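You operate a simulated robot arm through the tools that you are given. There is no shell and no other tool. Be economical: measure what you need, move in short steps, check, and stop when the job is done.

Carry out the task below with a simulated two-armed robot. There is one attempt and no reset: what you move stays moved.

## Task
Hold the yellow cell carrier on the steel table top steady with one hand and flip the carrier latch the other way with the other.

It is judged by the outcome, as a careful person would: the job done as asked, and still so three seconds after it is handed in. It fails if anything else is knocked over, pushed out of place, dropped, spilled or broken.

## Robot
Two 7-joint arms with two-finger parallel grippers on one trunk, on a base that drives. Base frame: it is fixed to the floor where the robot stands at the start and does not move with it; the origin is under the middle of the robot, x ahead of it, y to its left, z up; the surface under the hand at the start is at about z = 0.86. Lengths are in m, angles in degrees, forces in N, time in s.
The left shoulder is at the start at [0.02, 0.113, 1.372], the right one opposite. With the tool pointing down near the work surface each hand reaches from about 0.1 to 0.56 m from the robot's upright axis, wherever it stands, measured 20 degrees to its own side. Places, roughly: carrier latch [0.5, 0, 1]. Payload 1.57 kg a hand.
The TCP of each hand is the grasp point between the finger pads, 0.03 m short of the fingertips. In the tool frame z runs along the fingers and y along their closing line. Largest opening 0.08 m; finger width 0.017, thickness 0.012; the body of the gripper, 0.04 by 0.082 m, starts 0.08 m behind the TCP.
Orientation is told as [roll, pitch, yaw] about the base's x, y, z axes, in that order, counted from this pose: with the fingers straight down and closing along the base's y, the tool's x points along the base's -x, its y along +y and its z along -z.

## Interface
- The arms move only by the tool play_rows. It takes "left_steps", "right_steps" or both (then of equal length, played together; a hand with none holds still); each is a list of rows, each a list of 2 entries, a list of its own where there are three numbers: the shift along the base's x, y, z in cm, then the turn, a rotation vector about the base's x, y, z in degrees. In form: [[[dx, dy, dz], [wx, wy, wz]], ...]. A call has 1 to 10 rows; each row shifts and turns the commanded pose from where the row before left it. "left_grip" and "right_grip" are, for a hand that has rows, the gripper command, from -1 (shut) to 1 (fully open), values between in proportion, set as the call begins (left out, the last holds). A row lasts 0.2 s, in which the tool goes at most 0.05 m and 8.6 degrees; a call with a longer step from one row to the next is refused whole, and so is a gripper value outside its range. A pose out of reach is approached as far as the arm can. The call stops where the force on the tool passes 40 N (or 10 N more than at its start, if that is more) or the arm is blocked; 0.2 s more then pass. Each finger travels about 0.045 m/s and halts on what it meets, pressing with about 24 N; the grip force reading is that of the motor and also rises with nothing between the fingers. The clock runs only during rows and for 0.2 s after the last one: add rows that do not move to give the fingers time. The reply holds the time, the measured pose of the TCP, the force on the tool along the base axes, the opening and the grip force, in the units named above and with some noise, with the torque about the TCP (base axes, N m) and any sound that the robot's microphone picked up.
- Cameras (640 x 400 px; columns grow to the right, rows downward): "scene" is now at [0.0956, -0.0015, 1.489]; the picture's right is [-0.01, -1.00, 0.00], its down [-0.65, 0.01, -0.76] and it looks along [0.76, -0.01, -0.65] (base axes); focal length 283 px, centre (320, 200). "left" rides on the left gripper at [0.072, 0.007, -0.122] in its tool frame; the picture's right is [-0.09, 1.00, 0.00], its down [-0.84, -0.08, -0.54] and it looks along [-0.54, -0.05, 0.84] (tool axes); focal length 238 px, centre (320, 200). "right" rides on the right gripper at [0.072, -0.007, -0.122] in its tool frame; the picture's right is [0.09, 1.00, 0.00], its down [-0.84, 0.08, -0.54] and it looks along [-0.54, 0.05, 0.84] (tool axes); focal length 238 px, centre (320, 200). There is no depth. A picture from a camera that has moved, and an enlarged one, comes with that camera's place and axes in the base frame and with its lens.
- camera(camera): a new picture of that camera. The clock stands still meanwhile.
- lift_body(by): slides the trunk up (or, below 0, down) by that many m; the arms and the scene camera ride with it, the base frame stays. It gives what a move gives, with no picture.
- base_move(legs): drives the robot by 1 to 6 legs, each [ahead, left, turn to the left] in m, m and degrees, along the robot's own axes; the way and the turn of a leg run together, so that a leg with both is an arc; at most 1.5 m and 180 degrees a leg. The arms and the cameras ride along, it lands a little off, and it stops where it bumps. It gives what a move gives.
- head_to(pan, tilt): turns the head with the scene camera to pan (to the left, within 80 degrees either way) and tilt (down, from -29 to 69), counted from straight ahead of the robot. It gives what a move gives.
- inspect(camera, box): a new picture of the part [left, top, right, bottom] of that camera's present view, enlarged. The clock stands still meanwhile.
- job_done(): hands the job in; it is judged then, once.

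Work in short steps. Places have to be worked out from the pictures, the camera data and where the tool is seen: move nearer, look again, correct. Check each grasp and each placing, and mend what went wrong. You have 120 turns and 100 pictures in all, those below and enlarged ones among them. Open the grippers and draw the arms clear of the work before you hand the job in, unless the task says otherwise; then end with one line.

The tools are called after "Request:" as a command line: name --argument value ..., lists and objects as JSON in quotes. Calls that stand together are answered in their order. play_rows: Moves the arms, as the interface text tells. Its arguments: {"type":"object","properties":{"left_steps":{"type":"array"},"left_grip":{"type":"number"},"right_steps":{"type":"array"},"right_grip":{"type":"number"}},"required":[]} The other tools are called the same way: lift_body (by) slides the trunk up or down; base_move (legs) drives the base; head_to (pan, tilt) turns the head that bears the scene camera; camera (camera) takes a picture; inspect (camera, box) takes an enlarged picture of a part of a camera's view; job_done () hands the job in.

At the start:

```text
time: 0.0
left_tool_pos: [0.4237, 0.209, 1.2707]
left_tool_rot: [0.0, 0.1, -0.1]
left_ft_force: [0.0, 0.0, 0.8]
left_torque: [-0.01, -0.03, 0.03]
left_grip_width: 0.0802
left_grip_force: 0.2
right_tool_pos: [0.384, -0.1155, 1.2731]
right_tool_rot: [0.0, 0.0, 0.0]
right_ft_force: [-0.9, -0.4, 0.5]
right_torque: [0.04, 0.0, 0.02]
right_grip_width: 0.0802
right_grip_force: 0.0
trunk travel left (down, up): [-0.425, 0.145]
robot x, y, heading: [0.0039, -0.0017, 0.1]
head pan, tilt: [-0.9, 40.6]
```

scene: 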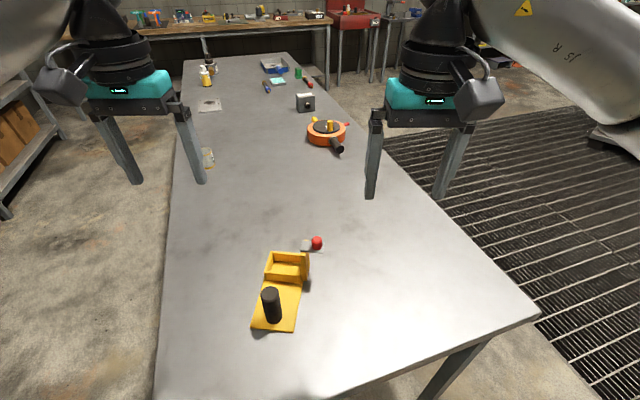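
right: 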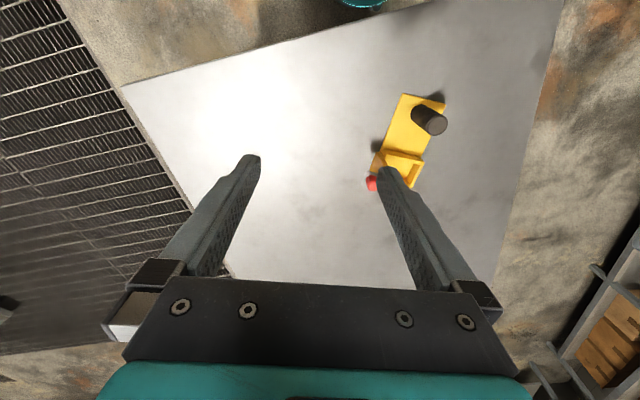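
left: 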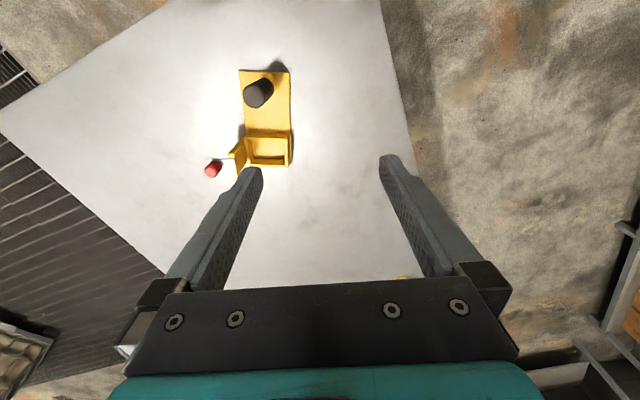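

The carrier (yellow plate, black post, tray) is in front with a red-knobbed lever at its far right side; I look closer.

Request:
inspect --camera "scene" --box '[220, 220, 350, 345]'

Request:
inspect --camera "left" --box '[180, 50, 320, 190]'

Request:
inspect --camera "right" --box '[340, 75, 480, 205]'

```text
3.20 times, centred on (285, 282) of scene
camera zoom: at [0.0956, -0.0015, 1.489], right [-0.01, -1.0, 0.0], down [-0.65, 0.01, -0.76], along [0.76, -0.01, -0.65], focal length 905 px, centre (432, -64)
```

zoom: 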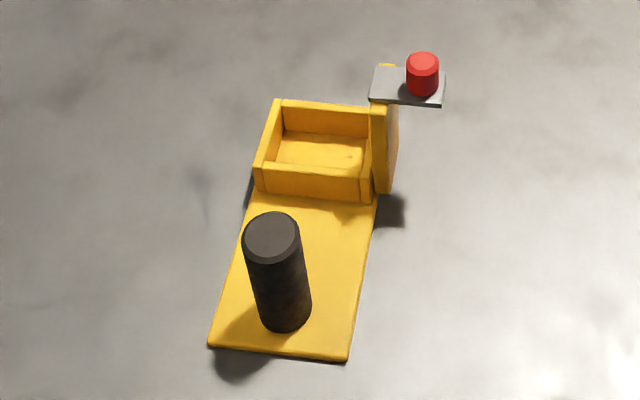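

```text
2.86 times, centred on (250, 120) of left
camera zoom: at [0.352, 0.2162, 1.3931], right [0.09, 1.0, 0.0], down [0.84, -0.08, 0.54], along [0.54, -0.05, -0.84], focal length 681 px, centre (520, 429)
```

zoom: 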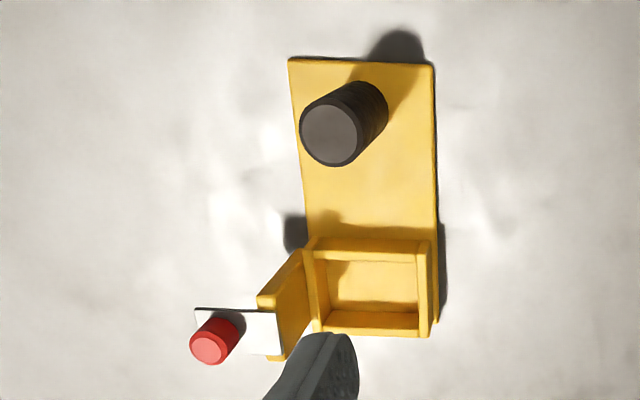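

```text
3.08 times, centred on (410, 140) of right
camera zoom: at [0.3126, -0.1235, 1.3953], right [-0.09, 1.0, 0.0], down [0.84, 0.08, 0.54], along [0.54, 0.05, -0.84], focal length 733 px, centre (43, 385)
```

zoom: 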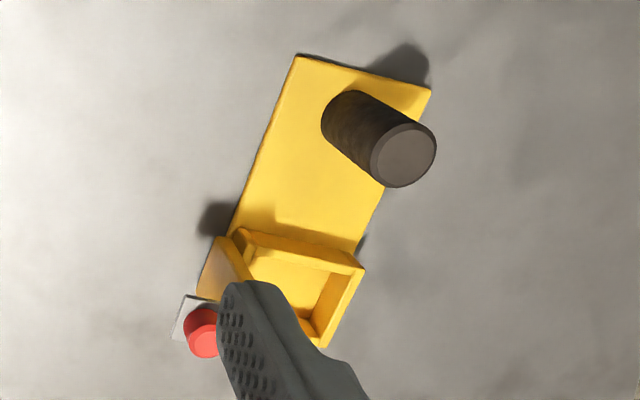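

Triangulating: post about (0.41, 0.098), z 0.87–0.967; red knob top about (0.52, 0.00, 1.01). I bring the left hand above the post and the right hand lower at the side for a closer look.

Request:
play_rows --left_steps '[[[-0.3, -2.4, -3.6], [0, 0, 0]], [[-0.3, -2.4, -3.6], [0, 0, 0]], [[-0.3, -2.4, -3.6], [0, 0, 0]], [[-0.3, -2.4, -3.6], [0, 0, 0]], [[-0.2, -1.5, -3], [0, 0, 0]]]' --right_steps '[[[0, -1.2, -3], [0, 0, 0]], [[0, -1.2, -3], [0, 0, 0]], [[0, -1.2, -3], [0, 0, 0]], [[0, -1.2, -3], [0, 0, 0]], [[0, -1.2, -3], [0, 0, 0]]]' --left_grip 1 --right_grip 1

Request:
camera --camera "left"

Request:
camera --camera "right"

Request:
camera --camera "scene"

```text
time: 1.2
left_tool_pos: [0.4089, 0.0983, 1.0972]
left_tool_rot: [0.0, 0.0, 0.0]
left_ft_force: [-0.4, -0.6, -0.1]
left_torque: [0.05, 0.02, 0.01]
left_grip_width: 0.0799
left_grip_force: 0.1
right_tool_pos: [0.3829, -0.1795, 1.1224]
right_tool_rot: [0.0, 0.0, 0.1]
right_ft_force: [0.2, 0.1, -0.2]
right_torque: [0.02, -0.01, 0.0]
right_grip_width: 0.0801
right_grip_force: 0.0
trunk travel left (down, up): [-0.425, 0.145]
robot x, y, heading: [-0.0025, -0.0004, 0.3]
head pan, tilt: [-0.9, 40.6]
```

```text
93 pictures are left
camera left: at [0.3372, 0.106, 1.2194], right [0.09, 1.0, 0.0], down [0.84, -0.08, 0.54], along [0.54, -0.05, -0.84], focal length 238 px, centre (320, 200)
```

left: 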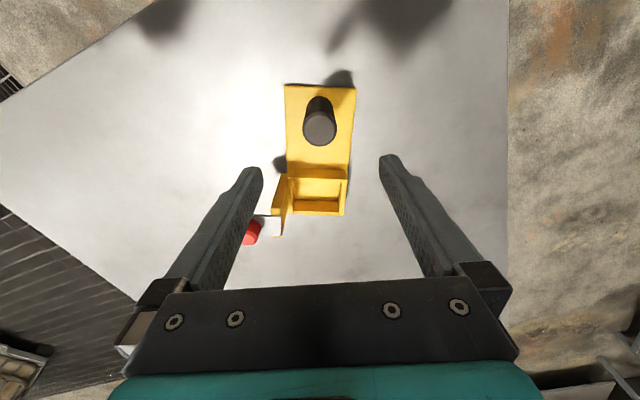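

```text
92 pictures are left
camera right: at [0.3115, -0.1861, 1.2442], right [-0.09, 1.0, 0.0], down [0.84, 0.08, 0.54], along [0.54, 0.05, -0.84], focal length 238 px, centre (320, 200)
```

right: 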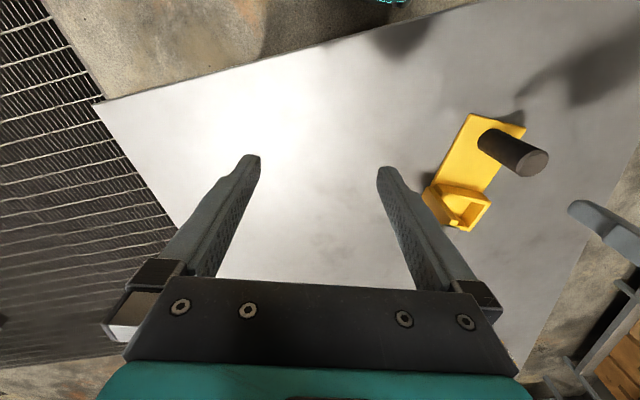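

```text
91 pictures are left
camera scene: at [0.0956, -0.002, 1.489], right [-0.01, -1.0, 0.0], down [-0.65, 0.01, -0.76], along [0.76, -0.01, -0.65], focal length 283 px, centre (320, 200)
```

scene: 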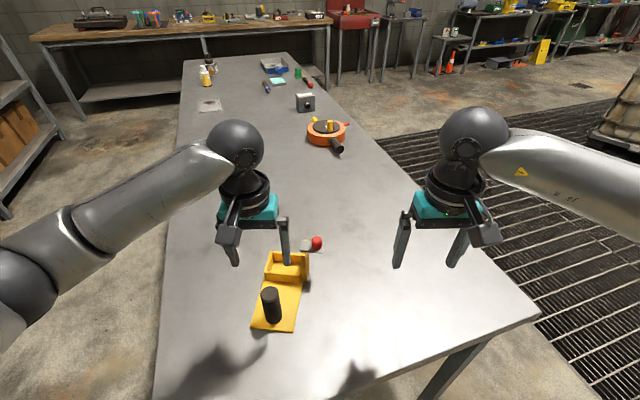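

Post centre is confirmed at (0.409, 0.099). I zoom on the latch.

Request:
inspect --camera "scene" --box '[260, 225, 340, 275]'

Request:
inspect --camera "left" --box '[230, 140, 370, 250]'

```text
8.00 times, centred on (300, 250) of scene
camera zoom: at [0.0956, -0.002, 1.489], right [-0.01, -1.0, 0.0], down [-0.65, 0.01, -0.76], along [0.76, -0.01, -0.65], focal length 2263 px, centre (480, -200)
```

zoom: 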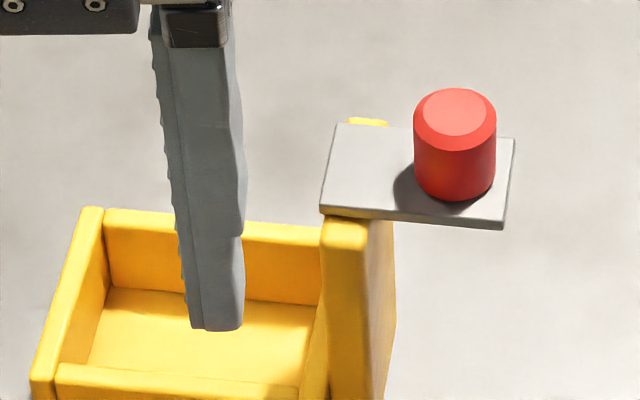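

```text
3.64 times, centred on (300, 195) of left
camera zoom: at [0.3372, 0.106, 1.2194], right [0.09, 1.0, 0.0], down [0.84, -0.08, 0.54], along [0.54, -0.05, -0.84], focal length 867 px, centre (393, 218)
```

zoom: 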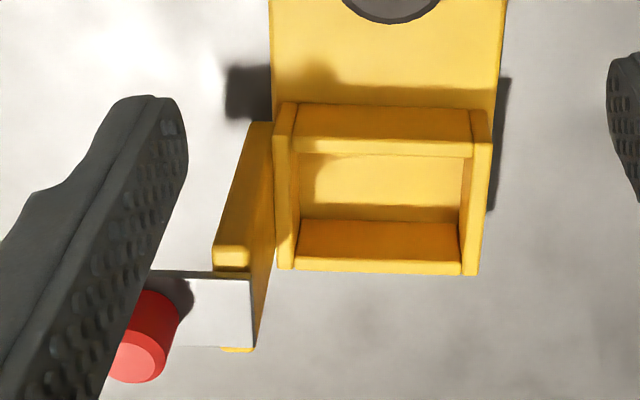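

The plate lies flat on the tall wall with the knob standing on it, sticking out to −y; probably a pivot at the wall. I lower the left hand around the post and meanwhile turn the right hand by +90° yaw so its camera is on the −y side.

Request:
play_rows --left_steps '[[[0, 0, -3], [0, 0, 0]], [[0, 0, -3], [0, 0, 0]], [[0, 0, -3], [0, 0, 0]], [[0, 0, -3], [0, 0, 0]], [[0, 0, -2], [0, 0, 0]], [[0, 0, -2], [0, 0, 0]], [[0, 0, 0], [0, 0, 0]]]' --right_steps '[[[0, 0, 0], [0, 0, 8]], [[0, 0, 0], [0, 0, 8]], [[0, 0, 0], [0, 0, 8]], [[0, 0, 0], [0, 0, 8]], [[0, 0, 0], [0, 0, 8]], [[0, 0, 0], [0, 0, 8]], [[0, 0, 0], [0, 0, 8]]]'

Request:
camera --camera "left"

Request:
camera --camera "scene"

```text
time: 2.8
left_tool_pos: [0.4084, 0.0975, 0.9373]
left_tool_rot: [0.1, -0.1, -0.1]
left_ft_force: [-0.2, -0.4, -0.1]
left_torque: [-0.01, -0.03, 0.0]
left_grip_width: 0.08
left_grip_force: 0.1
right_tool_pos: [0.3518, -0.1772, 1.1348]
right_tool_rot: [0.0, -0.1, 56.0]
right_ft_force: [0.9, 0.0, -0.2]
right_torque: [0.0, -0.04, -0.01]
right_grip_width: 0.08
right_grip_force: 0.0
right hand out of reach, approached as far as the arm can: row 7
trunk travel left (down, up): [-0.425, 0.145]
robot x, y, heading: [-0.0007, 0.0013, -0.0]
head pan, tilt: [-0.9, 40.6]
```

```text
88 pictures are left
camera left: at [0.337, 0.1046, 1.0588], right [0.09, 1.0, 0.0], down [0.84, -0.08, 0.54], along [0.54, -0.05, -0.84], focal length 238 px, centre (320, 200)
```

left: 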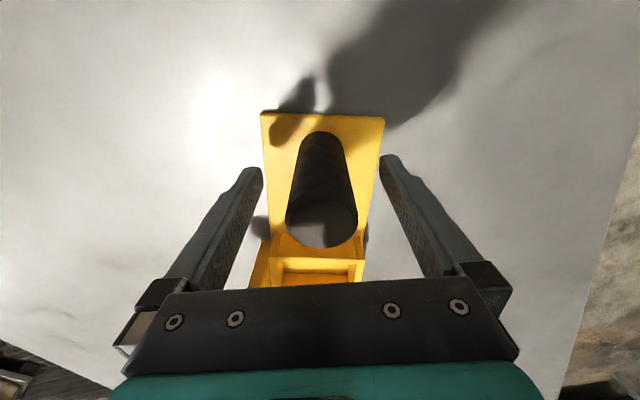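

```text
87 pictures are left
camera scene: at [0.0929, -0.0022, 1.4893], right [-0.01, -1.0, 0.0], down [-0.65, 0.01, -0.76], along [0.76, -0.01, -0.65], focal length 283 px, centre (320, 200)
```

scene: 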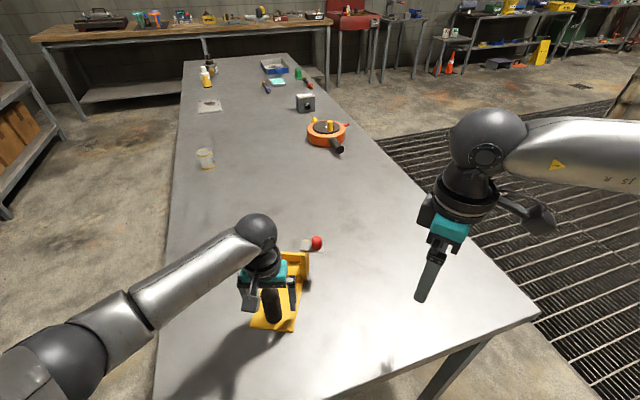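

The post stands between the left fingers; I close the left gripper on it.

Request:
play_rows --left_steps '[[[0, 0, 0], [0, 0, 0]], [[0, 0, 0], [0, 0, 0]], [[0, 0, 0], [0, 0, 0]], [[0, 0, 0], [0, 0, 0]], [[0, 0, 0], [0, 0, 0]]]' --left_grip -1

Request:
camera --camera "left"

Request:
inspect --camera "scene" --box '[230, 220, 350, 345]'

```text
time: 4.0
left_tool_pos: [0.4099, 0.098, 0.9364]
left_tool_rot: [0.0, 0.0, 0.0]
left_ft_force: [-1.1, 0.3, 1.3]
left_torque: [0.27, 0.2, 0.11]
left_grip_width: 0.0373
left_grip_force: 23.9
right_tool_pos: [0.3535, -0.1753, 1.1328]
right_tool_rot: [-0.1, -0.1, 56.0]
right_ft_force: [0.7, 0.7, 0.0]
right_torque: [0.01, -0.01, -0.01]
right_grip_width: 0.08
right_grip_force: 0.0
trunk travel left (down, up): [-0.425, 0.145]
robot x, y, heading: [0.0014, -0.0002, -0.1]
head pan, tilt: [-0.9, 40.6]
```

```text
86 pictures are left
camera left: at [0.3387, 0.1051, 1.0582], right [0.09, 1.0, 0.0], down [0.84, -0.08, 0.54], along [0.54, -0.05, -0.84], focal length 238 px, centre (320, 200)
```

left: 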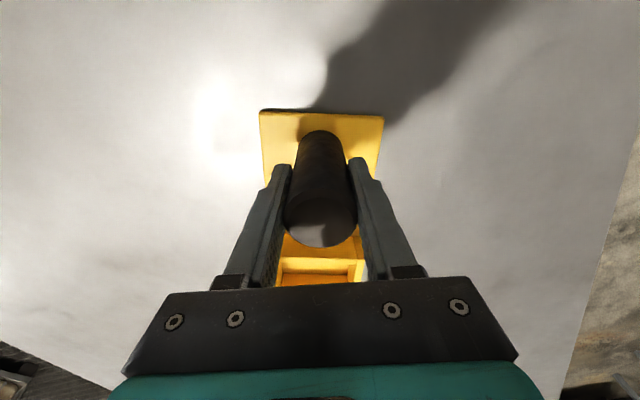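

```text
3.20 times, centred on (290, 282) of scene
camera zoom: at [0.0955, -0.0016, 1.489], right [-0.01, -1.0, 0.0], down [-0.65, 0.01, -0.76], along [0.76, -0.01, -0.65], focal length 905 px, centre (416, -64)
```

zoom: 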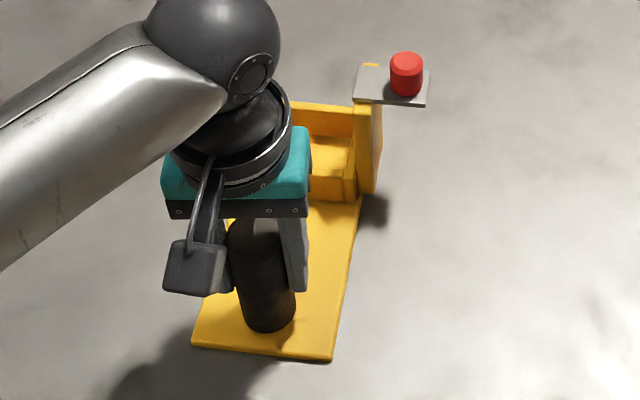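

Left hand holds the post firmly (width 37 mm). I turn the right hand back to about 40° yaw and move it next to the latch to view it.

Request:
play_rows --right_steps '[[[2, 0, 0], [0, 0, -8]], [[3, 0, 0], [0, 0, -8]], [[3.5, 0.5, 0], [0, 0, 0]], [[3, 0.5, -1], [0, 0, 0]], [[3, 0.5, -1], [0, 0, 0]]]'

Request:
camera --camera "right"

```text
time: 5.2
left_tool_pos: [0.4103, 0.0977, 0.9357]
left_tool_rot: [0.0, 0.0, 0.0]
left_ft_force: [0.8, 0.6, 1.5]
left_torque: [0.34, 0.15, 0.04]
left_grip_width: 0.0373
left_grip_force: 24.1
right_tool_pos: [0.457, -0.1689, 1.1265]
right_tool_rot: [0.0, 0.0, 40.1]
right_ft_force: [0.3, 0.1, -0.6]
right_torque: [-0.01, 0.01, -0.01]
right_grip_width: 0.0799
right_grip_force: 0.0
right hand out of reach, approached as far as the arm can: row 4, 5
trunk travel left (down, up): [-0.425, 0.145]
robot x, y, heading: [0.0054, -0.005, 0.2]
head pan, tilt: [-0.9, 40.6]
```

```text
84 pictures are left
camera right: at [0.4068, -0.2214, 1.2486], right [-0.71, 0.7, 0.0], down [0.59, 0.6, 0.54], along [0.38, 0.38, -0.84], focal length 238 px, centre (320, 200)
```

right: 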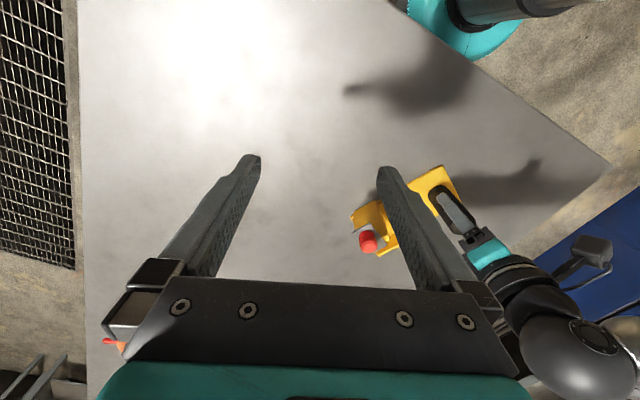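

The right hand nears its reach limit at this yaw. I return to yaw 0 and test how far it reaches.

Request:
play_rows --right_steps '[[[0, 1, 0], [0, 0, -8]], [[0, 1, 0], [0, 0, -8]], [[0, 1, 0], [0, 0, -8]], [[0, 1, -1], [0, 0, -8]], [[0, 1, -1], [0, 0, -8]], [[1, 0, 0], [0, 0, 0]], [[1, 0, 0], [0, 0, 0]]]'

Request:
camera --camera "right"

Request:
camera --camera "scene"

```text
time: 6.8
left_tool_pos: [0.411, 0.0976, 0.9365]
left_tool_rot: [0.0, -0.1, 0.0]
left_ft_force: [0.7, 1.9, 2.2]
left_torque: [0.43, -0.02, 0.07]
left_grip_width: 0.0371
left_grip_force: 24.1
right_tool_pos: [0.4783, -0.1158, 1.1058]
right_tool_rot: [0.0, 0.0, -0.2]
right_ft_force: [0.5, 0.8, 0.4]
right_torque: [0.01, -0.01, -0.02]
right_grip_width: 0.08
right_grip_force: 0.1
trunk travel left (down, up): [-0.425, 0.145]
robot x, y, heading: [0.0009, 0.0005, 0.1]
head pan, tilt: [-0.9, 40.6]
```

```text
83 pictures are left
camera right: at [0.4072, -0.124, 1.2289], right [-0.09, 1.0, 0.0], down [0.84, 0.08, 0.54], along [0.54, 0.05, -0.84], focal length 238 px, centre (320, 200)
```

right: 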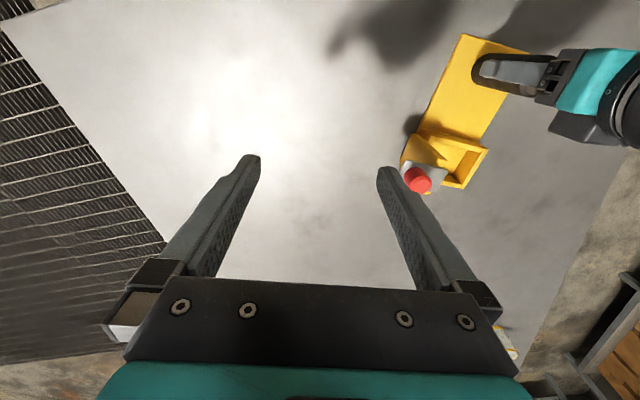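

```text
82 pictures are left
camera scene: at [0.0955, -0.0014, 1.489], right [-0.01, -1.0, 0.0], down [-0.65, 0.01, -0.76], along [0.76, -0.01, -0.65], focal length 283 px, centre (320, 200)
```

scene: 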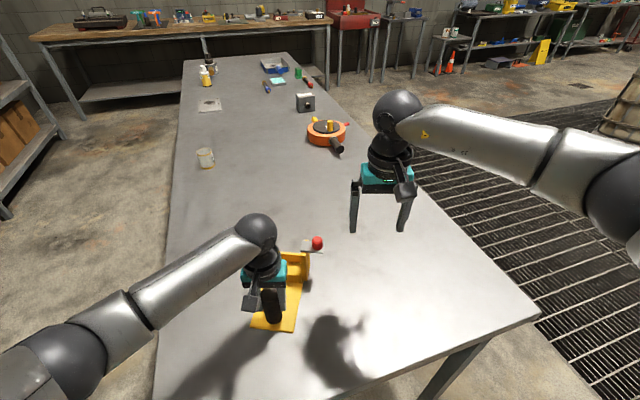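

Reach is fine at yaw 0; the knob re-measures to (0.519, −0.004, ~1.0). Zoom in on the pivot from here.

Request:
inspect --camera "right" --box '[380, 110, 500, 200]'

```text
4.44 times, centred on (440, 155) of right
camera zoom: at [0.4072, -0.124, 1.2289], right [-0.09, 1.0, 0.0], down [0.84, 0.08, 0.54], along [0.54, 0.05, -0.84], focal length 1059 px, centre (-213, 400)
```

zoom: 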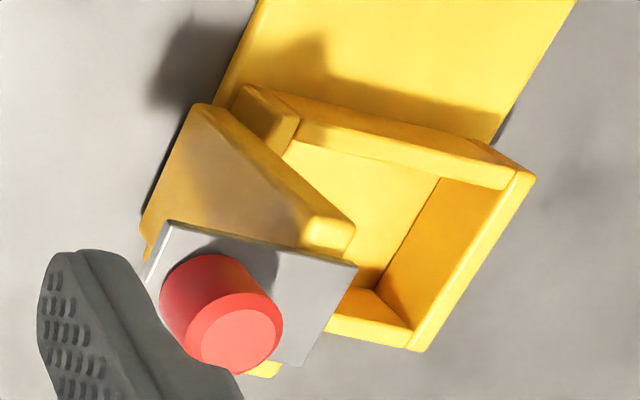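

The plate lies flat across the wall top with the knob at its outer end. I move the right hand above the knob.

Request:
play_rows --right_steps '[[[1, 3, 0], [0, 0, 0]], [[1, 3, 0], [0, 0, 0]], [[1, 3, -0.5], [0, 0, 0]], [[1.1, 2.3, -1], [0, 0, 0]], [[0, 0, 0], [0, 0, 0]]]'

Request:
camera --camera "right"

Request:
camera --camera "scene"

```text
time: 8.0
left_tool_pos: [0.4097, 0.0983, 0.9358]
left_tool_rot: [0.1, 0.0, 0.0]
left_ft_force: [-1.4, -2.8, 3.3]
left_torque: [0.31, 0.0, 0.08]
left_grip_width: 0.0371
left_grip_force: 24.1
right_tool_pos: [0.5185, -0.006, 1.0942]
right_tool_rot: [0.0, 0.0, 0.0]
right_ft_force: [-0.5, 0.3, -0.1]
right_torque: [0.0, 0.02, 0.0]
right_grip_width: 0.0801
right_grip_force: 0.0
trunk travel left (down, up): [-0.425, 0.145]
robot x, y, heading: [-0.0013, -0.0022, -0.2]
head pan, tilt: [-0.9, 40.6]
```

```text
80 pictures are left
camera right: at [0.4479, -0.0126, 1.2149], right [-0.09, 1.0, 0.0], down [0.84, 0.08, 0.54], along [0.54, 0.05, -0.84], focal length 238 px, centre (320, 200)
```

right: 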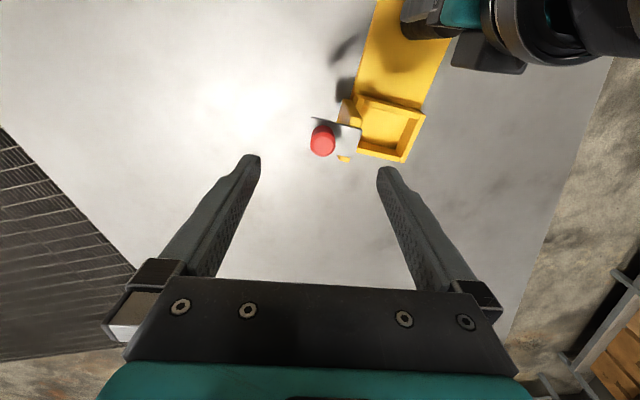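

```text
79 pictures are left
camera scene: at [0.0952, -0.0018, 1.489], right [-0.01, -1.0, 0.0], down [-0.65, 0.01, -0.76], along [0.76, -0.01, -0.65], focal length 283 px, centre (320, 200)
```

scene: 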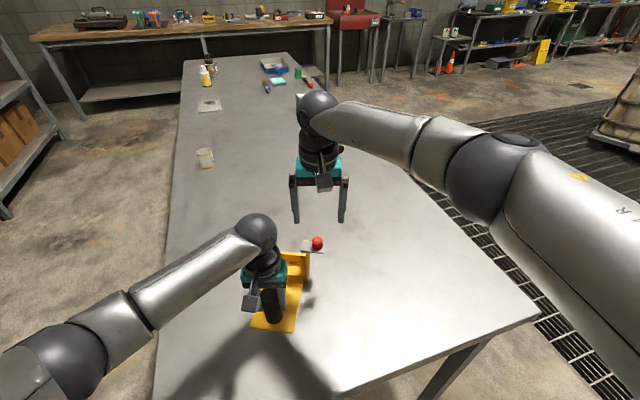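

Knob is centred under the fingers. I zoom to get the plate's height and extent before descending.

Request:
inspect --camera "right" --box '[290, 80, 440, 180]'

Request:
inspect --camera "scene" --box '[270, 200, 350, 300]'

```text
4.00 times, centred on (365, 130) of right
camera zoom: at [0.4479, -0.0126, 1.2149], right [-0.09, 1.0, 0.0], down [0.84, 0.08, 0.54], along [0.54, 0.05, -0.84], focal length 953 px, centre (140, 480)
```

zoom: 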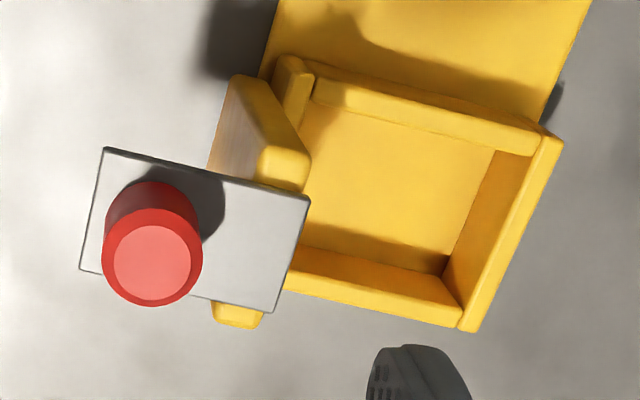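

```text
4.00 times, centred on (310, 250) of scene
camera zoom: at [0.0952, -0.0018, 1.489], right [-0.01, -1.0, 0.0], down [-0.65, 0.01, -0.76], along [0.76, -0.01, -0.65], focal length 1132 px, centre (360, 0)
```

zoom: 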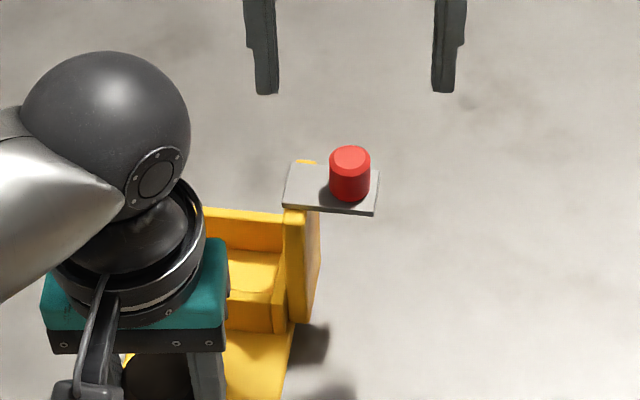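

Plate top is z≈0.978, spanning y −0.02 to 0.035, x 0.507–0.54. I descend to TCP z≈1.017 and close gently on the knob.

Request:
play_rows --right_steps '[[[0, 0, -2.5], [0, 0, 0]], [[0, 0, -2.5], [0, 0, 0]], [[0, 0, -1.5], [0, 0, 0]], [[0, 0, -1], [0, 0, 0]], [[0, 0, 0], [0, 0, 0]]]'

Request:
inspect --camera "scene" --box '[250, 180, 380, 300]'

Request:
camera --camera "right"

```text
time: 9.2
left_tool_pos: [0.4103, 0.0976, 0.9361]
left_tool_rot: [0.0, 0.1, -0.1]
left_ft_force: [-1.3, 0.2, -0.3]
left_torque: [0.11, 0.05, 0.06]
left_grip_width: 0.037
left_grip_force: 23.9
right_tool_pos: [0.5189, -0.0054, 1.0157]
right_tool_rot: [0.0, 0.0, -0.1]
right_ft_force: [0.0, -0.9, 0.1]
right_torque: [0.02, -0.01, -0.02]
right_grip_width: 0.0799
right_grip_force: 0.1
trunk travel left (down, up): [-0.425, 0.145]
robot x, y, heading: [0.0028, 0.0037, 0.0]
head pan, tilt: [-0.9, 40.6]
```

```text
3.33 times, centred on (315, 240) of scene
camera zoom: at [0.0953, -0.0015, 1.489], right [-0.01, -1.0, 0.0], down [-0.65, 0.01, -0.76], along [0.76, -0.01, -0.65], focal length 943 px, centre (337, 67)
```

zoom: 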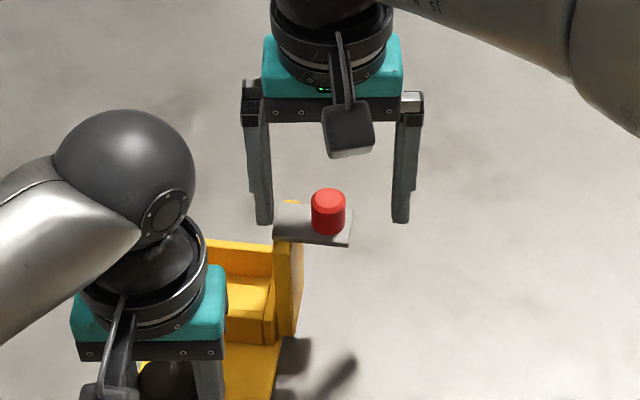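

```text
75 pictures are left
camera right: at [0.4477, -0.0119, 1.1382], right [-0.09, 1.0, 0.0], down [0.84, 0.08, 0.54], along [0.54, 0.05, -0.84], focal length 238 px, centre (320, 200)
```

right: 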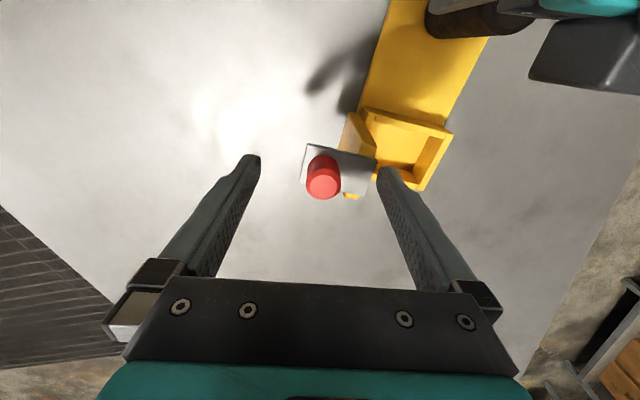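

Fingers straddle the knob with tips just above the plate. I close the right gripper on the knob.

Request:
play_rows --right_steps '[[[0, 0, 0], [0, 0, 0]], [[0, 0, 0], [0, 0, 0]], [[0, 0, 0], [0, 0, 0]], [[0, 0, 0], [0, 0, 0]], [[0, 0, 0], [0, 0, 0]], [[0, 0, 0], [0, 0, 0]]]' --right_grip -1

Request:
camera --camera "right"

```text
time: 10.6
left_tool_pos: [0.4099, 0.0981, 0.9363]
left_tool_rot: [-0.1, 0.0, 0.0]
left_ft_force: [3.0, -4.0, -0.1]
left_torque: [0.79, 0.03, -0.11]
left_grip_width: 0.0371
left_grip_force: 24.3
right_tool_pos: [0.5187, -0.0042, 1.0158]
right_tool_rot: [0.1, 0.0, -0.1]
right_ft_force: [-1.9, 4.4, 0.6]
right_torque: [-0.03, 0.01, 0.08]
right_grip_width: 0.0224
right_grip_force: 23.2
trunk travel left (down, up): [-0.425, 0.145]
robot x, y, heading: [0.0018, -0.0021, 0.1]
head pan, tilt: [-0.9, 40.6]
```

```text
74 pictures are left
camera right: at [0.4475, -0.0112, 1.1384], right [-0.09, 1.0, 0.0], down [0.84, 0.08, 0.54], along [0.54, 0.05, -0.84], focal length 238 px, centre (320, 200)
```

right: 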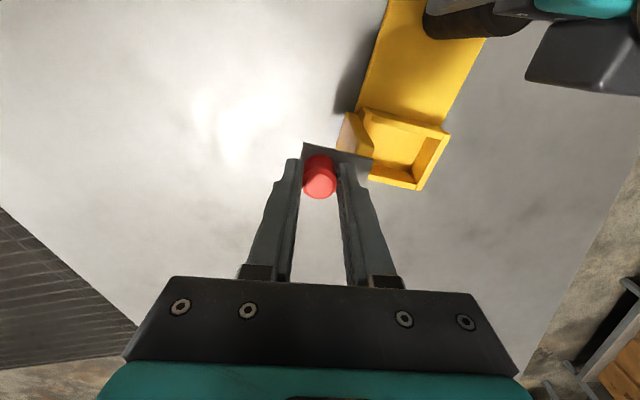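

The knob is gripped (22 mm). I probe the hinge: a small lift first, reading forces.

Request:
play_rows --right_steps '[[[0, 0, 0.3], [0, 0, 0]], [[0, 0, 0.3], [0, 0, 0]]]'

```text
time: 11.2
left_tool_pos: [0.4129, 0.0971, 0.9374]
left_tool_rot: [-0.3, -0.3, 0.1]
left_ft_force: [4.1, -1.7, 10.4]
left_torque: [-0.97, -0.59, 0.17]
left_grip_width: 0.0372
left_grip_force: 24.0
right_tool_pos: [0.5176, -0.0073, 1.0215]
right_tool_rot: [-0.2, 0.2, 0.0]
right_ft_force: [-5.0, 2.5, -14.4]
right_torque: [-0.18, -0.18, 0.11]
right_grip_width: 0.0226
right_grip_force: 24.0
trunk travel left (down, up): [-0.425, 0.145]
robot x, y, heading: [-0.0031, -0.0011, -0.1]
head pan, tilt: [-0.9, 40.6]
```

Lifting meets ~14 N and the carrier follows; not freely hinged upward. I go back down and probe −x.

Request:
play_rows --right_steps '[[[0, 0, -0.3], [0, 0, 0]], [[0, 0, -0.3], [0, 0, 0]], [[0, 0, 0], [0, 0, 0]]]'

Request:
play_rows --right_steps '[[[-0.3, 0, 0], [0, 0, 0]], [[-0.3, 0, 0], [0, 0, 0]], [[0, 0, 0], [0, 0, 0]]]'

```text
time: 12.0
left_tool_pos: [0.41, 0.098, 0.9364]
left_tool_rot: [0.0, 0.2, 0.0]
left_ft_force: [11.1, -5.1, 2.0]
left_torque: [0.61, 0.58, 0.2]
left_grip_width: 0.0373
left_grip_force: 24.1
right_tool_pos: [0.5197, -0.0042, 1.0166]
right_tool_rot: [0.1, 0.0, 0.1]
right_ft_force: [-7.6, 5.2, 4.3]
right_torque: [-0.04, 0.82, 0.12]
right_grip_width: 0.0222
right_grip_force: 24.0
trunk travel left (down, up): [-0.425, 0.145]
robot x, y, heading: [-0.0004, 0.0004, -0.2]
head pan, tilt: [-0.9, 40.6]
```

```text
time: 12.8
left_tool_pos: [0.4094, 0.0982, 0.9358]
left_tool_rot: [0.0, 0.3, 0.0]
left_ft_force: [-6.1, 0.6, 8.0]
left_torque: [-0.47, 0.32, -0.05]
left_grip_width: 0.0371
left_grip_force: 24.3
right_tool_pos: [0.5137, -0.0076, 1.0175]
right_tool_rot: [-0.2, -0.2, 0.0]
right_ft_force: [2.6, -2.0, -4.9]
right_torque: [0.17, -0.6, -0.01]
right_grip_width: 0.0221
right_grip_force: 23.9
trunk travel left (down, up): [-0.425, 0.145]
robot x, y, heading: [0.0004, 0.0001, -0.1]
head pan, tilt: [-0.9, 40.6]
```

−x moved 6 mm with little force; I look whether the plate rotated.

Request:
inspect --camera "right" --box '[260, 80, 460, 210]'

Request:
inspect --camera "scene" --box '[270, 200, 370, 290]'

```text
3.08 times, centred on (360, 145) of right
camera zoom: at [0.4423, -0.0143, 1.1387], right [-0.09, 1.0, 0.0], down [0.84, 0.08, 0.54], along [0.54, 0.05, -0.84], focal length 733 px, centre (197, 369)
```

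zoom: 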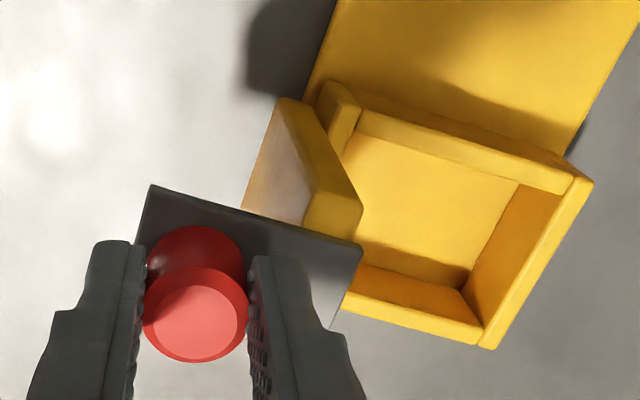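

```text
4.44 times, centred on (320, 245) of scene
camera zoom: at [0.0951, -0.0018, 1.489], right [-0.01, -1.0, 0.0], down [-0.65, 0.01, -0.76], along [0.76, -0.01, -0.65], focal length 1257 px, centre (320, 0)
```

zoom: 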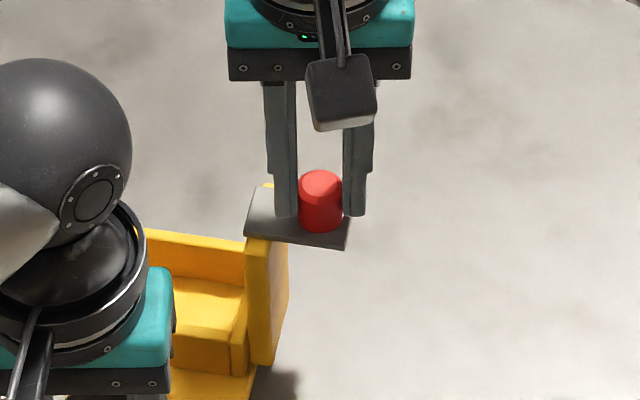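

The tray edge slope changed along with the plate, so the carrier itself yawed ~3° about the round post rather than the latch turning. I return, then probe with a force aimed through the post (direction −x,+y) so it cannot yaw the carrier.

Request:
play_rows --right_steps '[[[0.3, 0, 0], [0, 0, 0]], [[0.3, 0, 0], [0, 0, 0]], [[0, 0, 0], [0, 0, 0]]]'

Request:
inspect --camera "scene" --box '[270, 200, 370, 290]'

Request:
play_rows --right_steps '[[[-0.2, 0.2, 0], [0, 0, 0]], [[-0.2, 0.2, 0], [0, 0, 0]], [[-0.2, 0.2, 0], [0, 0, 0]], [[0, 0, 0], [0, 0, 0]]]'

Request:
inspect --camera "scene" --box '[270, 200, 370, 290]'

```text
time: 13.6
left_tool_pos: [0.4105, 0.0965, 0.9363]
left_tool_rot: [0.0, -0.1, 0.0]
left_ft_force: [9.2, -3.6, -5.4]
left_torque: [0.63, 0.46, 0.34]
left_grip_width: 0.037
left_grip_force: 23.7
right_tool_pos: [0.5175, -0.0034, 1.0178]
right_tool_rot: [0.1, 0.2, 0.1]
right_ft_force: [-10.2, 2.7, 6.7]
right_torque: [-0.14, 0.68, 0.17]
right_grip_width: 0.0224
right_grip_force: 24.5
trunk travel left (down, up): [-0.425, 0.145]
robot x, y, heading: [0.0011, -0.0021, 0.1]
head pan, tilt: [-0.9, 40.6]
```

```text
4.44 times, centred on (320, 245) of scene
camera zoom: at [0.0953, -0.0016, 1.489], right [-0.01, -1.0, 0.0], down [-0.65, 0.01, -0.76], along [0.76, -0.01, -0.65], focal length 1257 px, centre (320, 0)
```

zoom: 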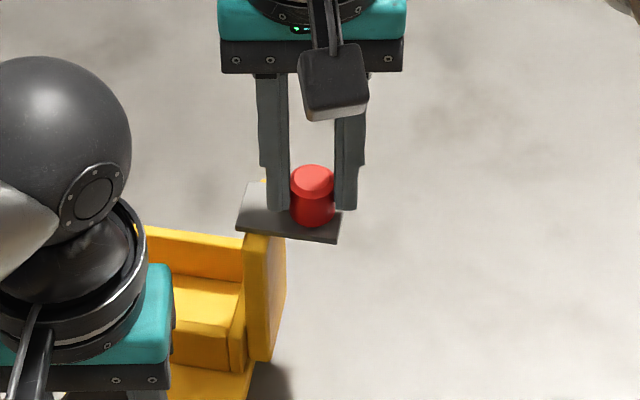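

```text
time: 14.6
left_tool_pos: [0.4094, 0.0972, 0.9359]
left_tool_rot: [-0.1, 0.2, 0.0]
left_ft_force: [-4.6, 3.5, 3.6]
left_torque: [-0.49, 0.3, 0.03]
left_grip_width: 0.0366
left_grip_force: 23.3
right_tool_pos: [0.5142, -0.0006, 1.0162]
right_tool_rot: [-0.2, -0.1, -0.1]
right_ft_force: [4.9, -3.1, -3.6]
right_torque: [0.12, -0.65, 0.0]
right_grip_width: 0.0222
right_grip_force: 24.1
trunk travel left (down, up): [-0.425, 0.145]
robot x, y, heading: [0.0031, 0.0008, -0.0]
head pan, tilt: [-0.9, 40.6]
```

```text
4.44 times, centred on (320, 245) of scene
camera zoom: at [0.0954, -0.0015, 1.489], right [-0.01, -1.0, 0.0], down [-0.65, 0.01, -0.76], along [0.76, -0.01, -0.65], focal length 1257 px, centre (320, 0)
```

zoom: 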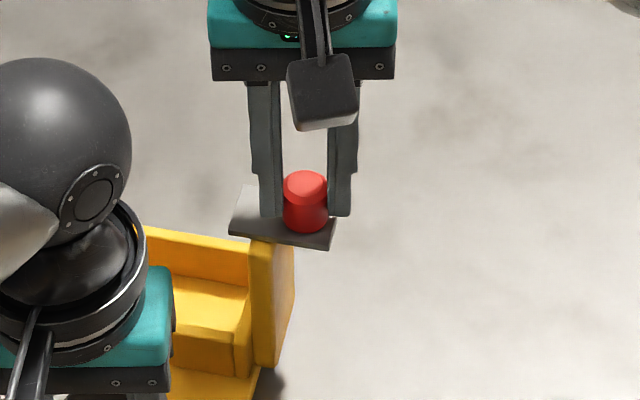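

The plate's inner corner now overhangs the wall, so something moved relative to the carrier. I check from the wrist camera.

Request:
inspect --camera "right" --box '[260, 80, 460, 210]'

Request:
inspect --camera "scene" --box '[295, 225, 355, 265]'

```text
3.08 times, centred on (360, 145) of right
camera zoom: at [0.4424, -0.0068, 1.1391], right [-0.09, 1.0, 0.0], down [0.84, 0.08, 0.54], along [0.54, 0.05, -0.84], focal length 733 px, centre (197, 369)
```

zoom: 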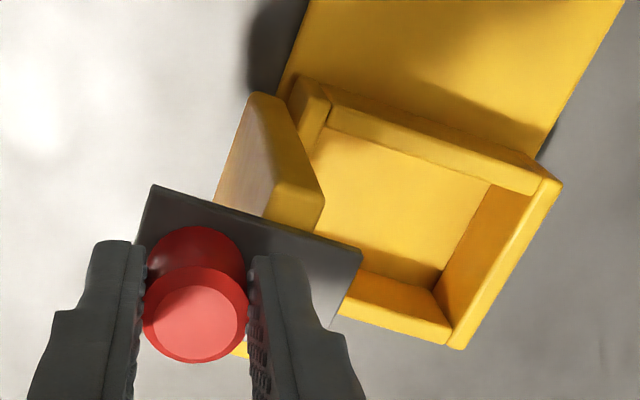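

```text
10.00 times, centred on (325, 245) of scene
camera zoom: at [0.0954, -0.0015, 1.489], right [-0.01, -1.0, 0.0], down [-0.65, 0.01, -0.76], along [0.76, -0.01, -0.65], focal length 2829 px, centre (270, -250)
```

zoom: 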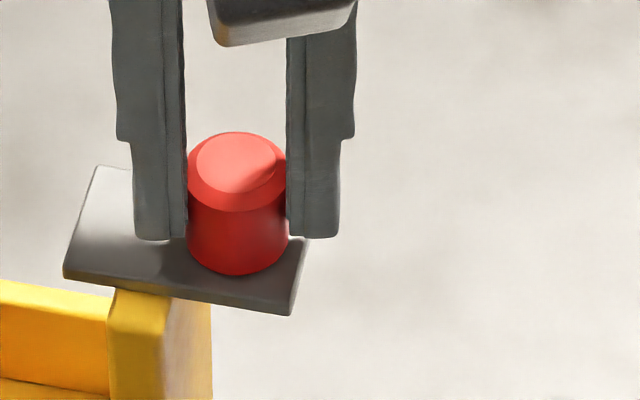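

The plate has slid ~1 cm toward +y relative to the wall with unchanged angle: the latch appears to slide along its length (or turn). I continue a bit along the plate's direction and check.

Request:
play_rows --right_steps '[[[0.03, 0.25, 0], [0, 0, 0]], [[0.03, 0.25, 0], [0, 0, 0]], [[0.03, 0.25, 0], [0, 0, 0]], [[0, 0, 0], [0, 0, 0]]]'

Request:
inspect --camera "scene" --box '[270, 200, 370, 290]'

Request:
inspect --camera "right" --box '[260, 80, 460, 210]'

```text
time: 15.6
left_tool_pos: [0.4113, 0.0977, 0.9356]
left_tool_rot: [-0.2, 0.0, -0.1]
left_ft_force: [-2.6, 1.4, -2.5]
left_torque: [-0.05, 0.3, 0.05]
left_grip_width: 0.0365
left_grip_force: 23.5
right_tool_pos: [0.5134, 0.0099, 1.0178]
right_tool_rot: [0.1, 0.2, 0.0]
right_ft_force: [1.8, -1.0, -0.3]
right_torque: [-0.03, -0.32, -0.05]
right_grip_width: 0.022
right_grip_force: 24.1
trunk travel left (down, up): [-0.425, 0.145]
robot x, y, heading: [-0.0013, -0.0004, 0.2]
head pan, tilt: [-0.9, 40.6]
```

```text
4.44 times, centred on (320, 245) of scene
camera zoom: at [0.096, -0.0015, 1.489], right [-0.01, -1.0, 0.0], down [-0.65, 0.01, -0.76], along [0.76, -0.01, -0.65], focal length 1257 px, centre (320, 0)
```

zoom: 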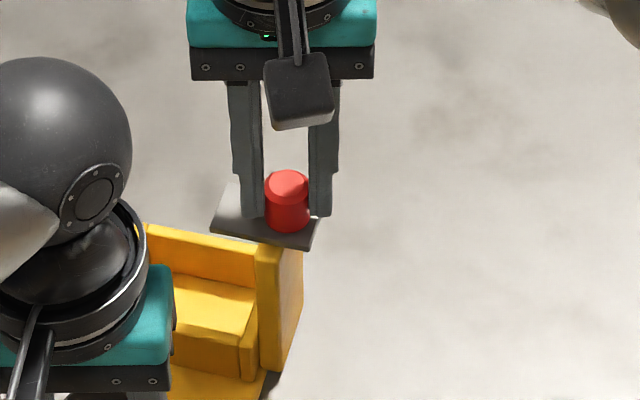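

```text
3.08 times, centred on (360, 145) of right
camera zoom: at [0.4426, 0.0021, 1.1397], right [-0.09, 1.0, 0.0], down [0.84, 0.08, 0.54], along [0.54, 0.05, -0.84], focal length 733 px, centre (197, 369)
```

zoom: 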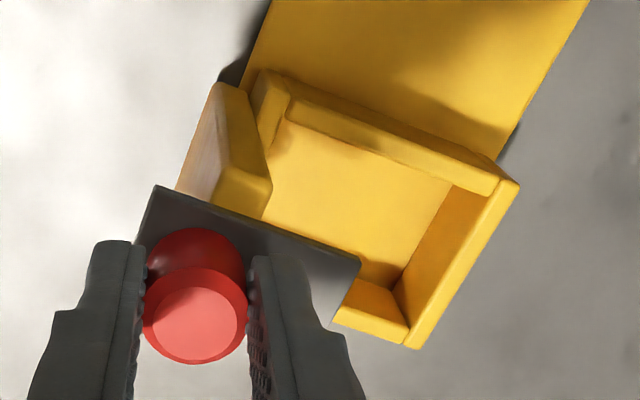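

It clearly slides: computed rail travel ≈2.5 cm so far, while the carrier yawed ~5° about the post. I move along the original rail line (+x,+y), which both straightens the carrier and continues the slide.

Request:
play_rows --right_steps '[[[0.3, 0.3, 0], [0, 0, 0]], [[0.3, 0.3, 0], [0, 0, 0]], [[0.25, 0.4, 0], [0, 0, 0]], [[0, 0.4, 0], [0, 0, 0]], [[0, 0, 0], [0, 0, 0]]]'

Request:
camera --camera "scene"

Request:
inspect --camera "right" --box '[220, 60, 460, 210]'

```text
time: 16.8
left_tool_pos: [0.4114, 0.0981, 0.937]
left_tool_rot: [-0.1, -0.3, 0.1]
left_ft_force: [13.3, -2.3, -2.2]
left_torque: [0.68, -0.26, 0.29]
left_grip_width: 0.0369
left_grip_force: 23.8
right_tool_pos: [0.5213, 0.0222, 1.0187]
right_tool_rot: [0.1, 0.1, 0.1]
right_ft_force: [-10.3, 2.6, 4.8]
right_torque: [0.04, 0.53, 0.19]
right_grip_width: 0.0222
right_grip_force: 23.5
trunk travel left (down, up): [-0.425, 0.145]
robot x, y, heading: [0.0005, -0.0003, 0.0]
head pan, tilt: [-0.9, 40.6]
```

```text
65 pictures are left
camera scene: at [0.0956, -0.0015, 1.4891], right [-0.01, -1.0, 0.0], down [-0.65, 0.01, -0.76], along [0.76, -0.01, -0.65], focal length 283 px, centre (320, 200)
```

scene: 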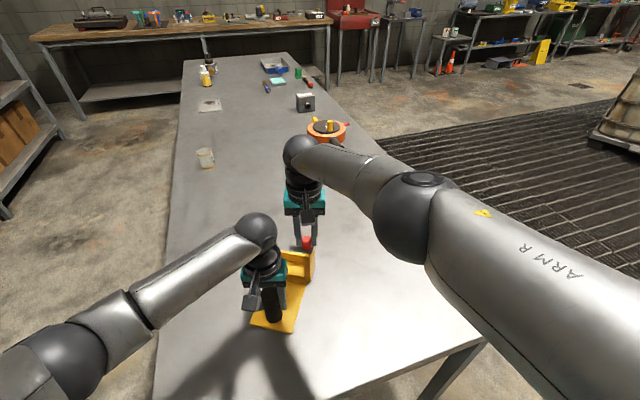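

```text
2.67 times, centred on (340, 135) of right
camera zoom: at [0.4509, 0.0155, 1.139], right [-0.09, 1.0, 0.0], down [0.84, 0.08, 0.54], along [0.54, 0.05, -0.84], focal length 636 px, centre (267, 373)
```

zoom: 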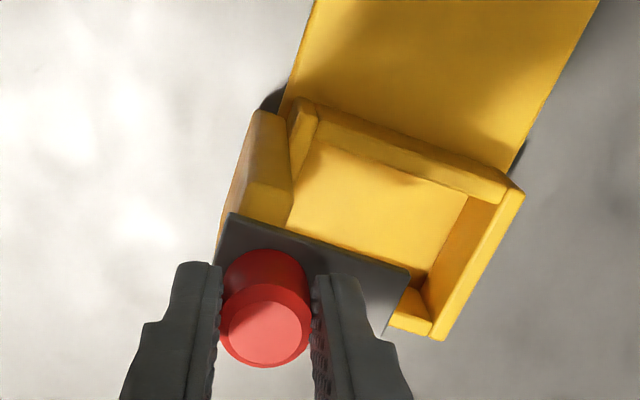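

The plate now lies over the tray with its outer edge near the wall's outer face. I push a little further along the rail to find the end stop.

Request:
play_rows --right_steps '[[[0.03, 0.3, 0], [0, 0, 0]], [[0.03, 0.3, 0], [0, 0, 0]], [[0.03, 0.3, 0], [0, 0, 0]], [[0, 0, 0], [0, 0, 0]]]'

Request:
inspect --camera "right" --box '[220, 60, 460, 210]'

Request:
inspect --camera "scene" --box '[230, 200, 350, 335]'

```text
time: 17.8
left_tool_pos: [0.4093, 0.0984, 0.937]
left_tool_rot: [-0.1, 0.1, 0.0]
left_ft_force: [5.8, 2.9, 8.5]
left_torque: [-0.39, -0.67, 0.31]
left_grip_width: 0.0369
left_grip_force: 24.2
right_tool_pos: [0.5208, 0.0281, 1.0172]
right_tool_rot: [-0.1, -0.1, 0.0]
right_ft_force: [-4.3, -3.4, -5.3]
right_torque: [-0.02, -0.52, 0.18]
right_grip_width: 0.0219
right_grip_force: 24.4
trunk travel left (down, up): [-0.425, 0.145]
robot x, y, heading: [-0.002, 0.0005, -0.1]
head pan, tilt: [-0.9, 40.6]
```

```text
2.67 times, centred on (340, 135) of right
camera zoom: at [0.4503, 0.0217, 1.1388], right [-0.09, 1.0, 0.0], down [0.84, 0.08, 0.54], along [0.54, 0.05, -0.84], focal length 636 px, centre (267, 373)
```

zoom: 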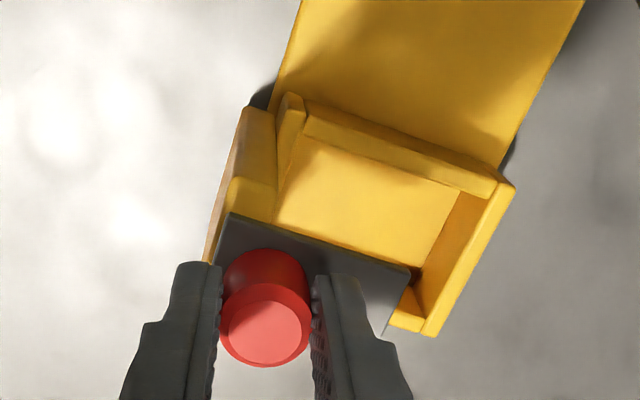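

```text
2.96 times, centred on (290, 268) of scene
camera zoom: at [0.0954, -0.0016, 1.489], right [-0.01, -1.0, 0.0], down [-0.65, 0.01, -0.76], along [0.76, -0.01, -0.65], focal length 838 px, centre (409, 0)
```

zoom: 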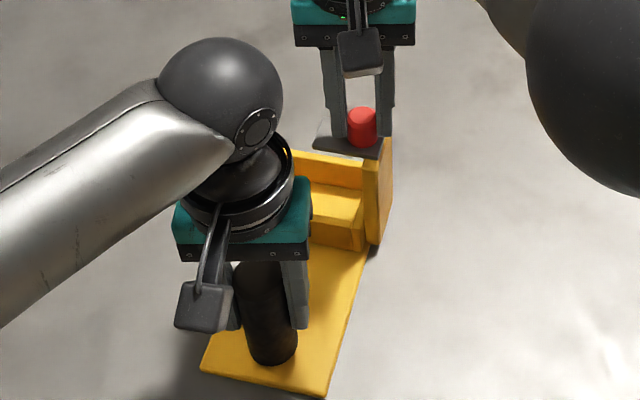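

Still sliding with low force (outer edge now inside the wall's outer face). Continue in small increments.

Request:
play_rows --right_steps '[[[0.08, 0.3, 0], [0, 0, 0]], [[0.08, 0.3, 0], [0, 0, 0]], [[0.04, 0.3, 0], [0, 0, 0]], [[0, 0, 0], [0, 0, 0]]]'

Request:
inspect --camera "right" --box '[220, 60, 460, 210]'

Request:
inspect --camera "scene" --box '[230, 200, 350, 335]'

```text
time: 18.8
left_tool_pos: [0.4092, 0.1, 0.9352]
left_tool_rot: [0.2, 0.4, 0.0]
left_ft_force: [-13.3, 15.1, 10.0]
left_torque: [-0.92, -0.35, 0.32]
left_grip_width: 0.0369
left_grip_force: 24.0
right_tool_pos: [0.5222, 0.0338, 1.0197]
right_tool_rot: [-0.3, -0.5, -0.2]
right_ft_force: [12.9, -13.2, -3.4]
right_torque: [-0.12, -0.61, 0.02]
right_grip_width: 0.0224
right_grip_force: 23.8
right hand out of reach, approached as far as the arm can: row 1
trunk travel left (down, up): [-0.425, 0.145]
robot x, y, heading: [-0.0011, 0.0007, 0.2]
head pan, tilt: [-0.9, 40.6]
```

```text
2.67 times, centred on (340, 135) of right
camera zoom: at [0.4493, 0.0291, 1.1411], right [-0.09, 1.0, -0.01], down [0.83, 0.08, 0.55], along [0.55, 0.04, -0.84], focal length 636 px, centre (267, 373)
```

zoom: 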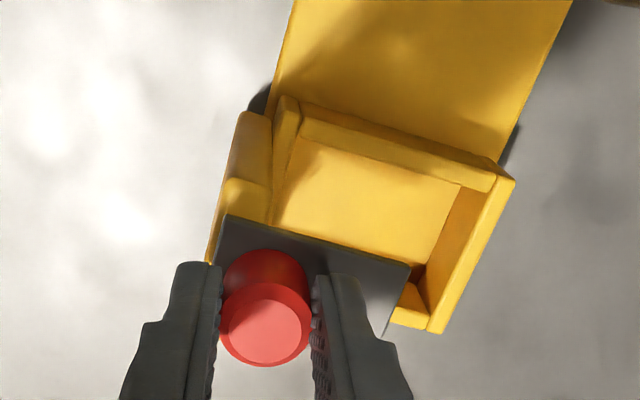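

```text
2.96 times, centred on (290, 268) of scene
camera zoom: at [0.0953, -0.0015, 1.4891], right [-0.01, -1.0, 0.0], down [-0.65, 0.01, -0.76], along [0.76, -0.01, -0.65], focal length 838 px, centre (409, 0)
```

zoom: 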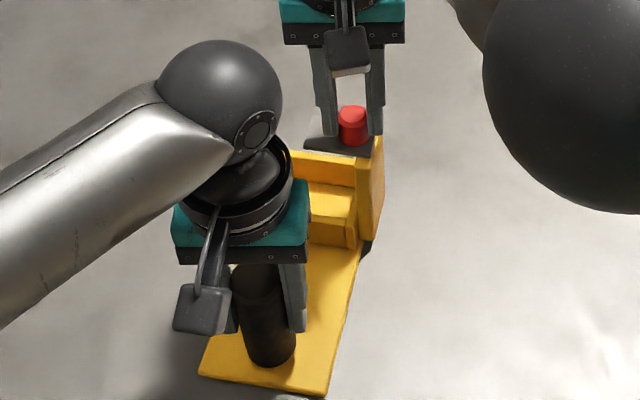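

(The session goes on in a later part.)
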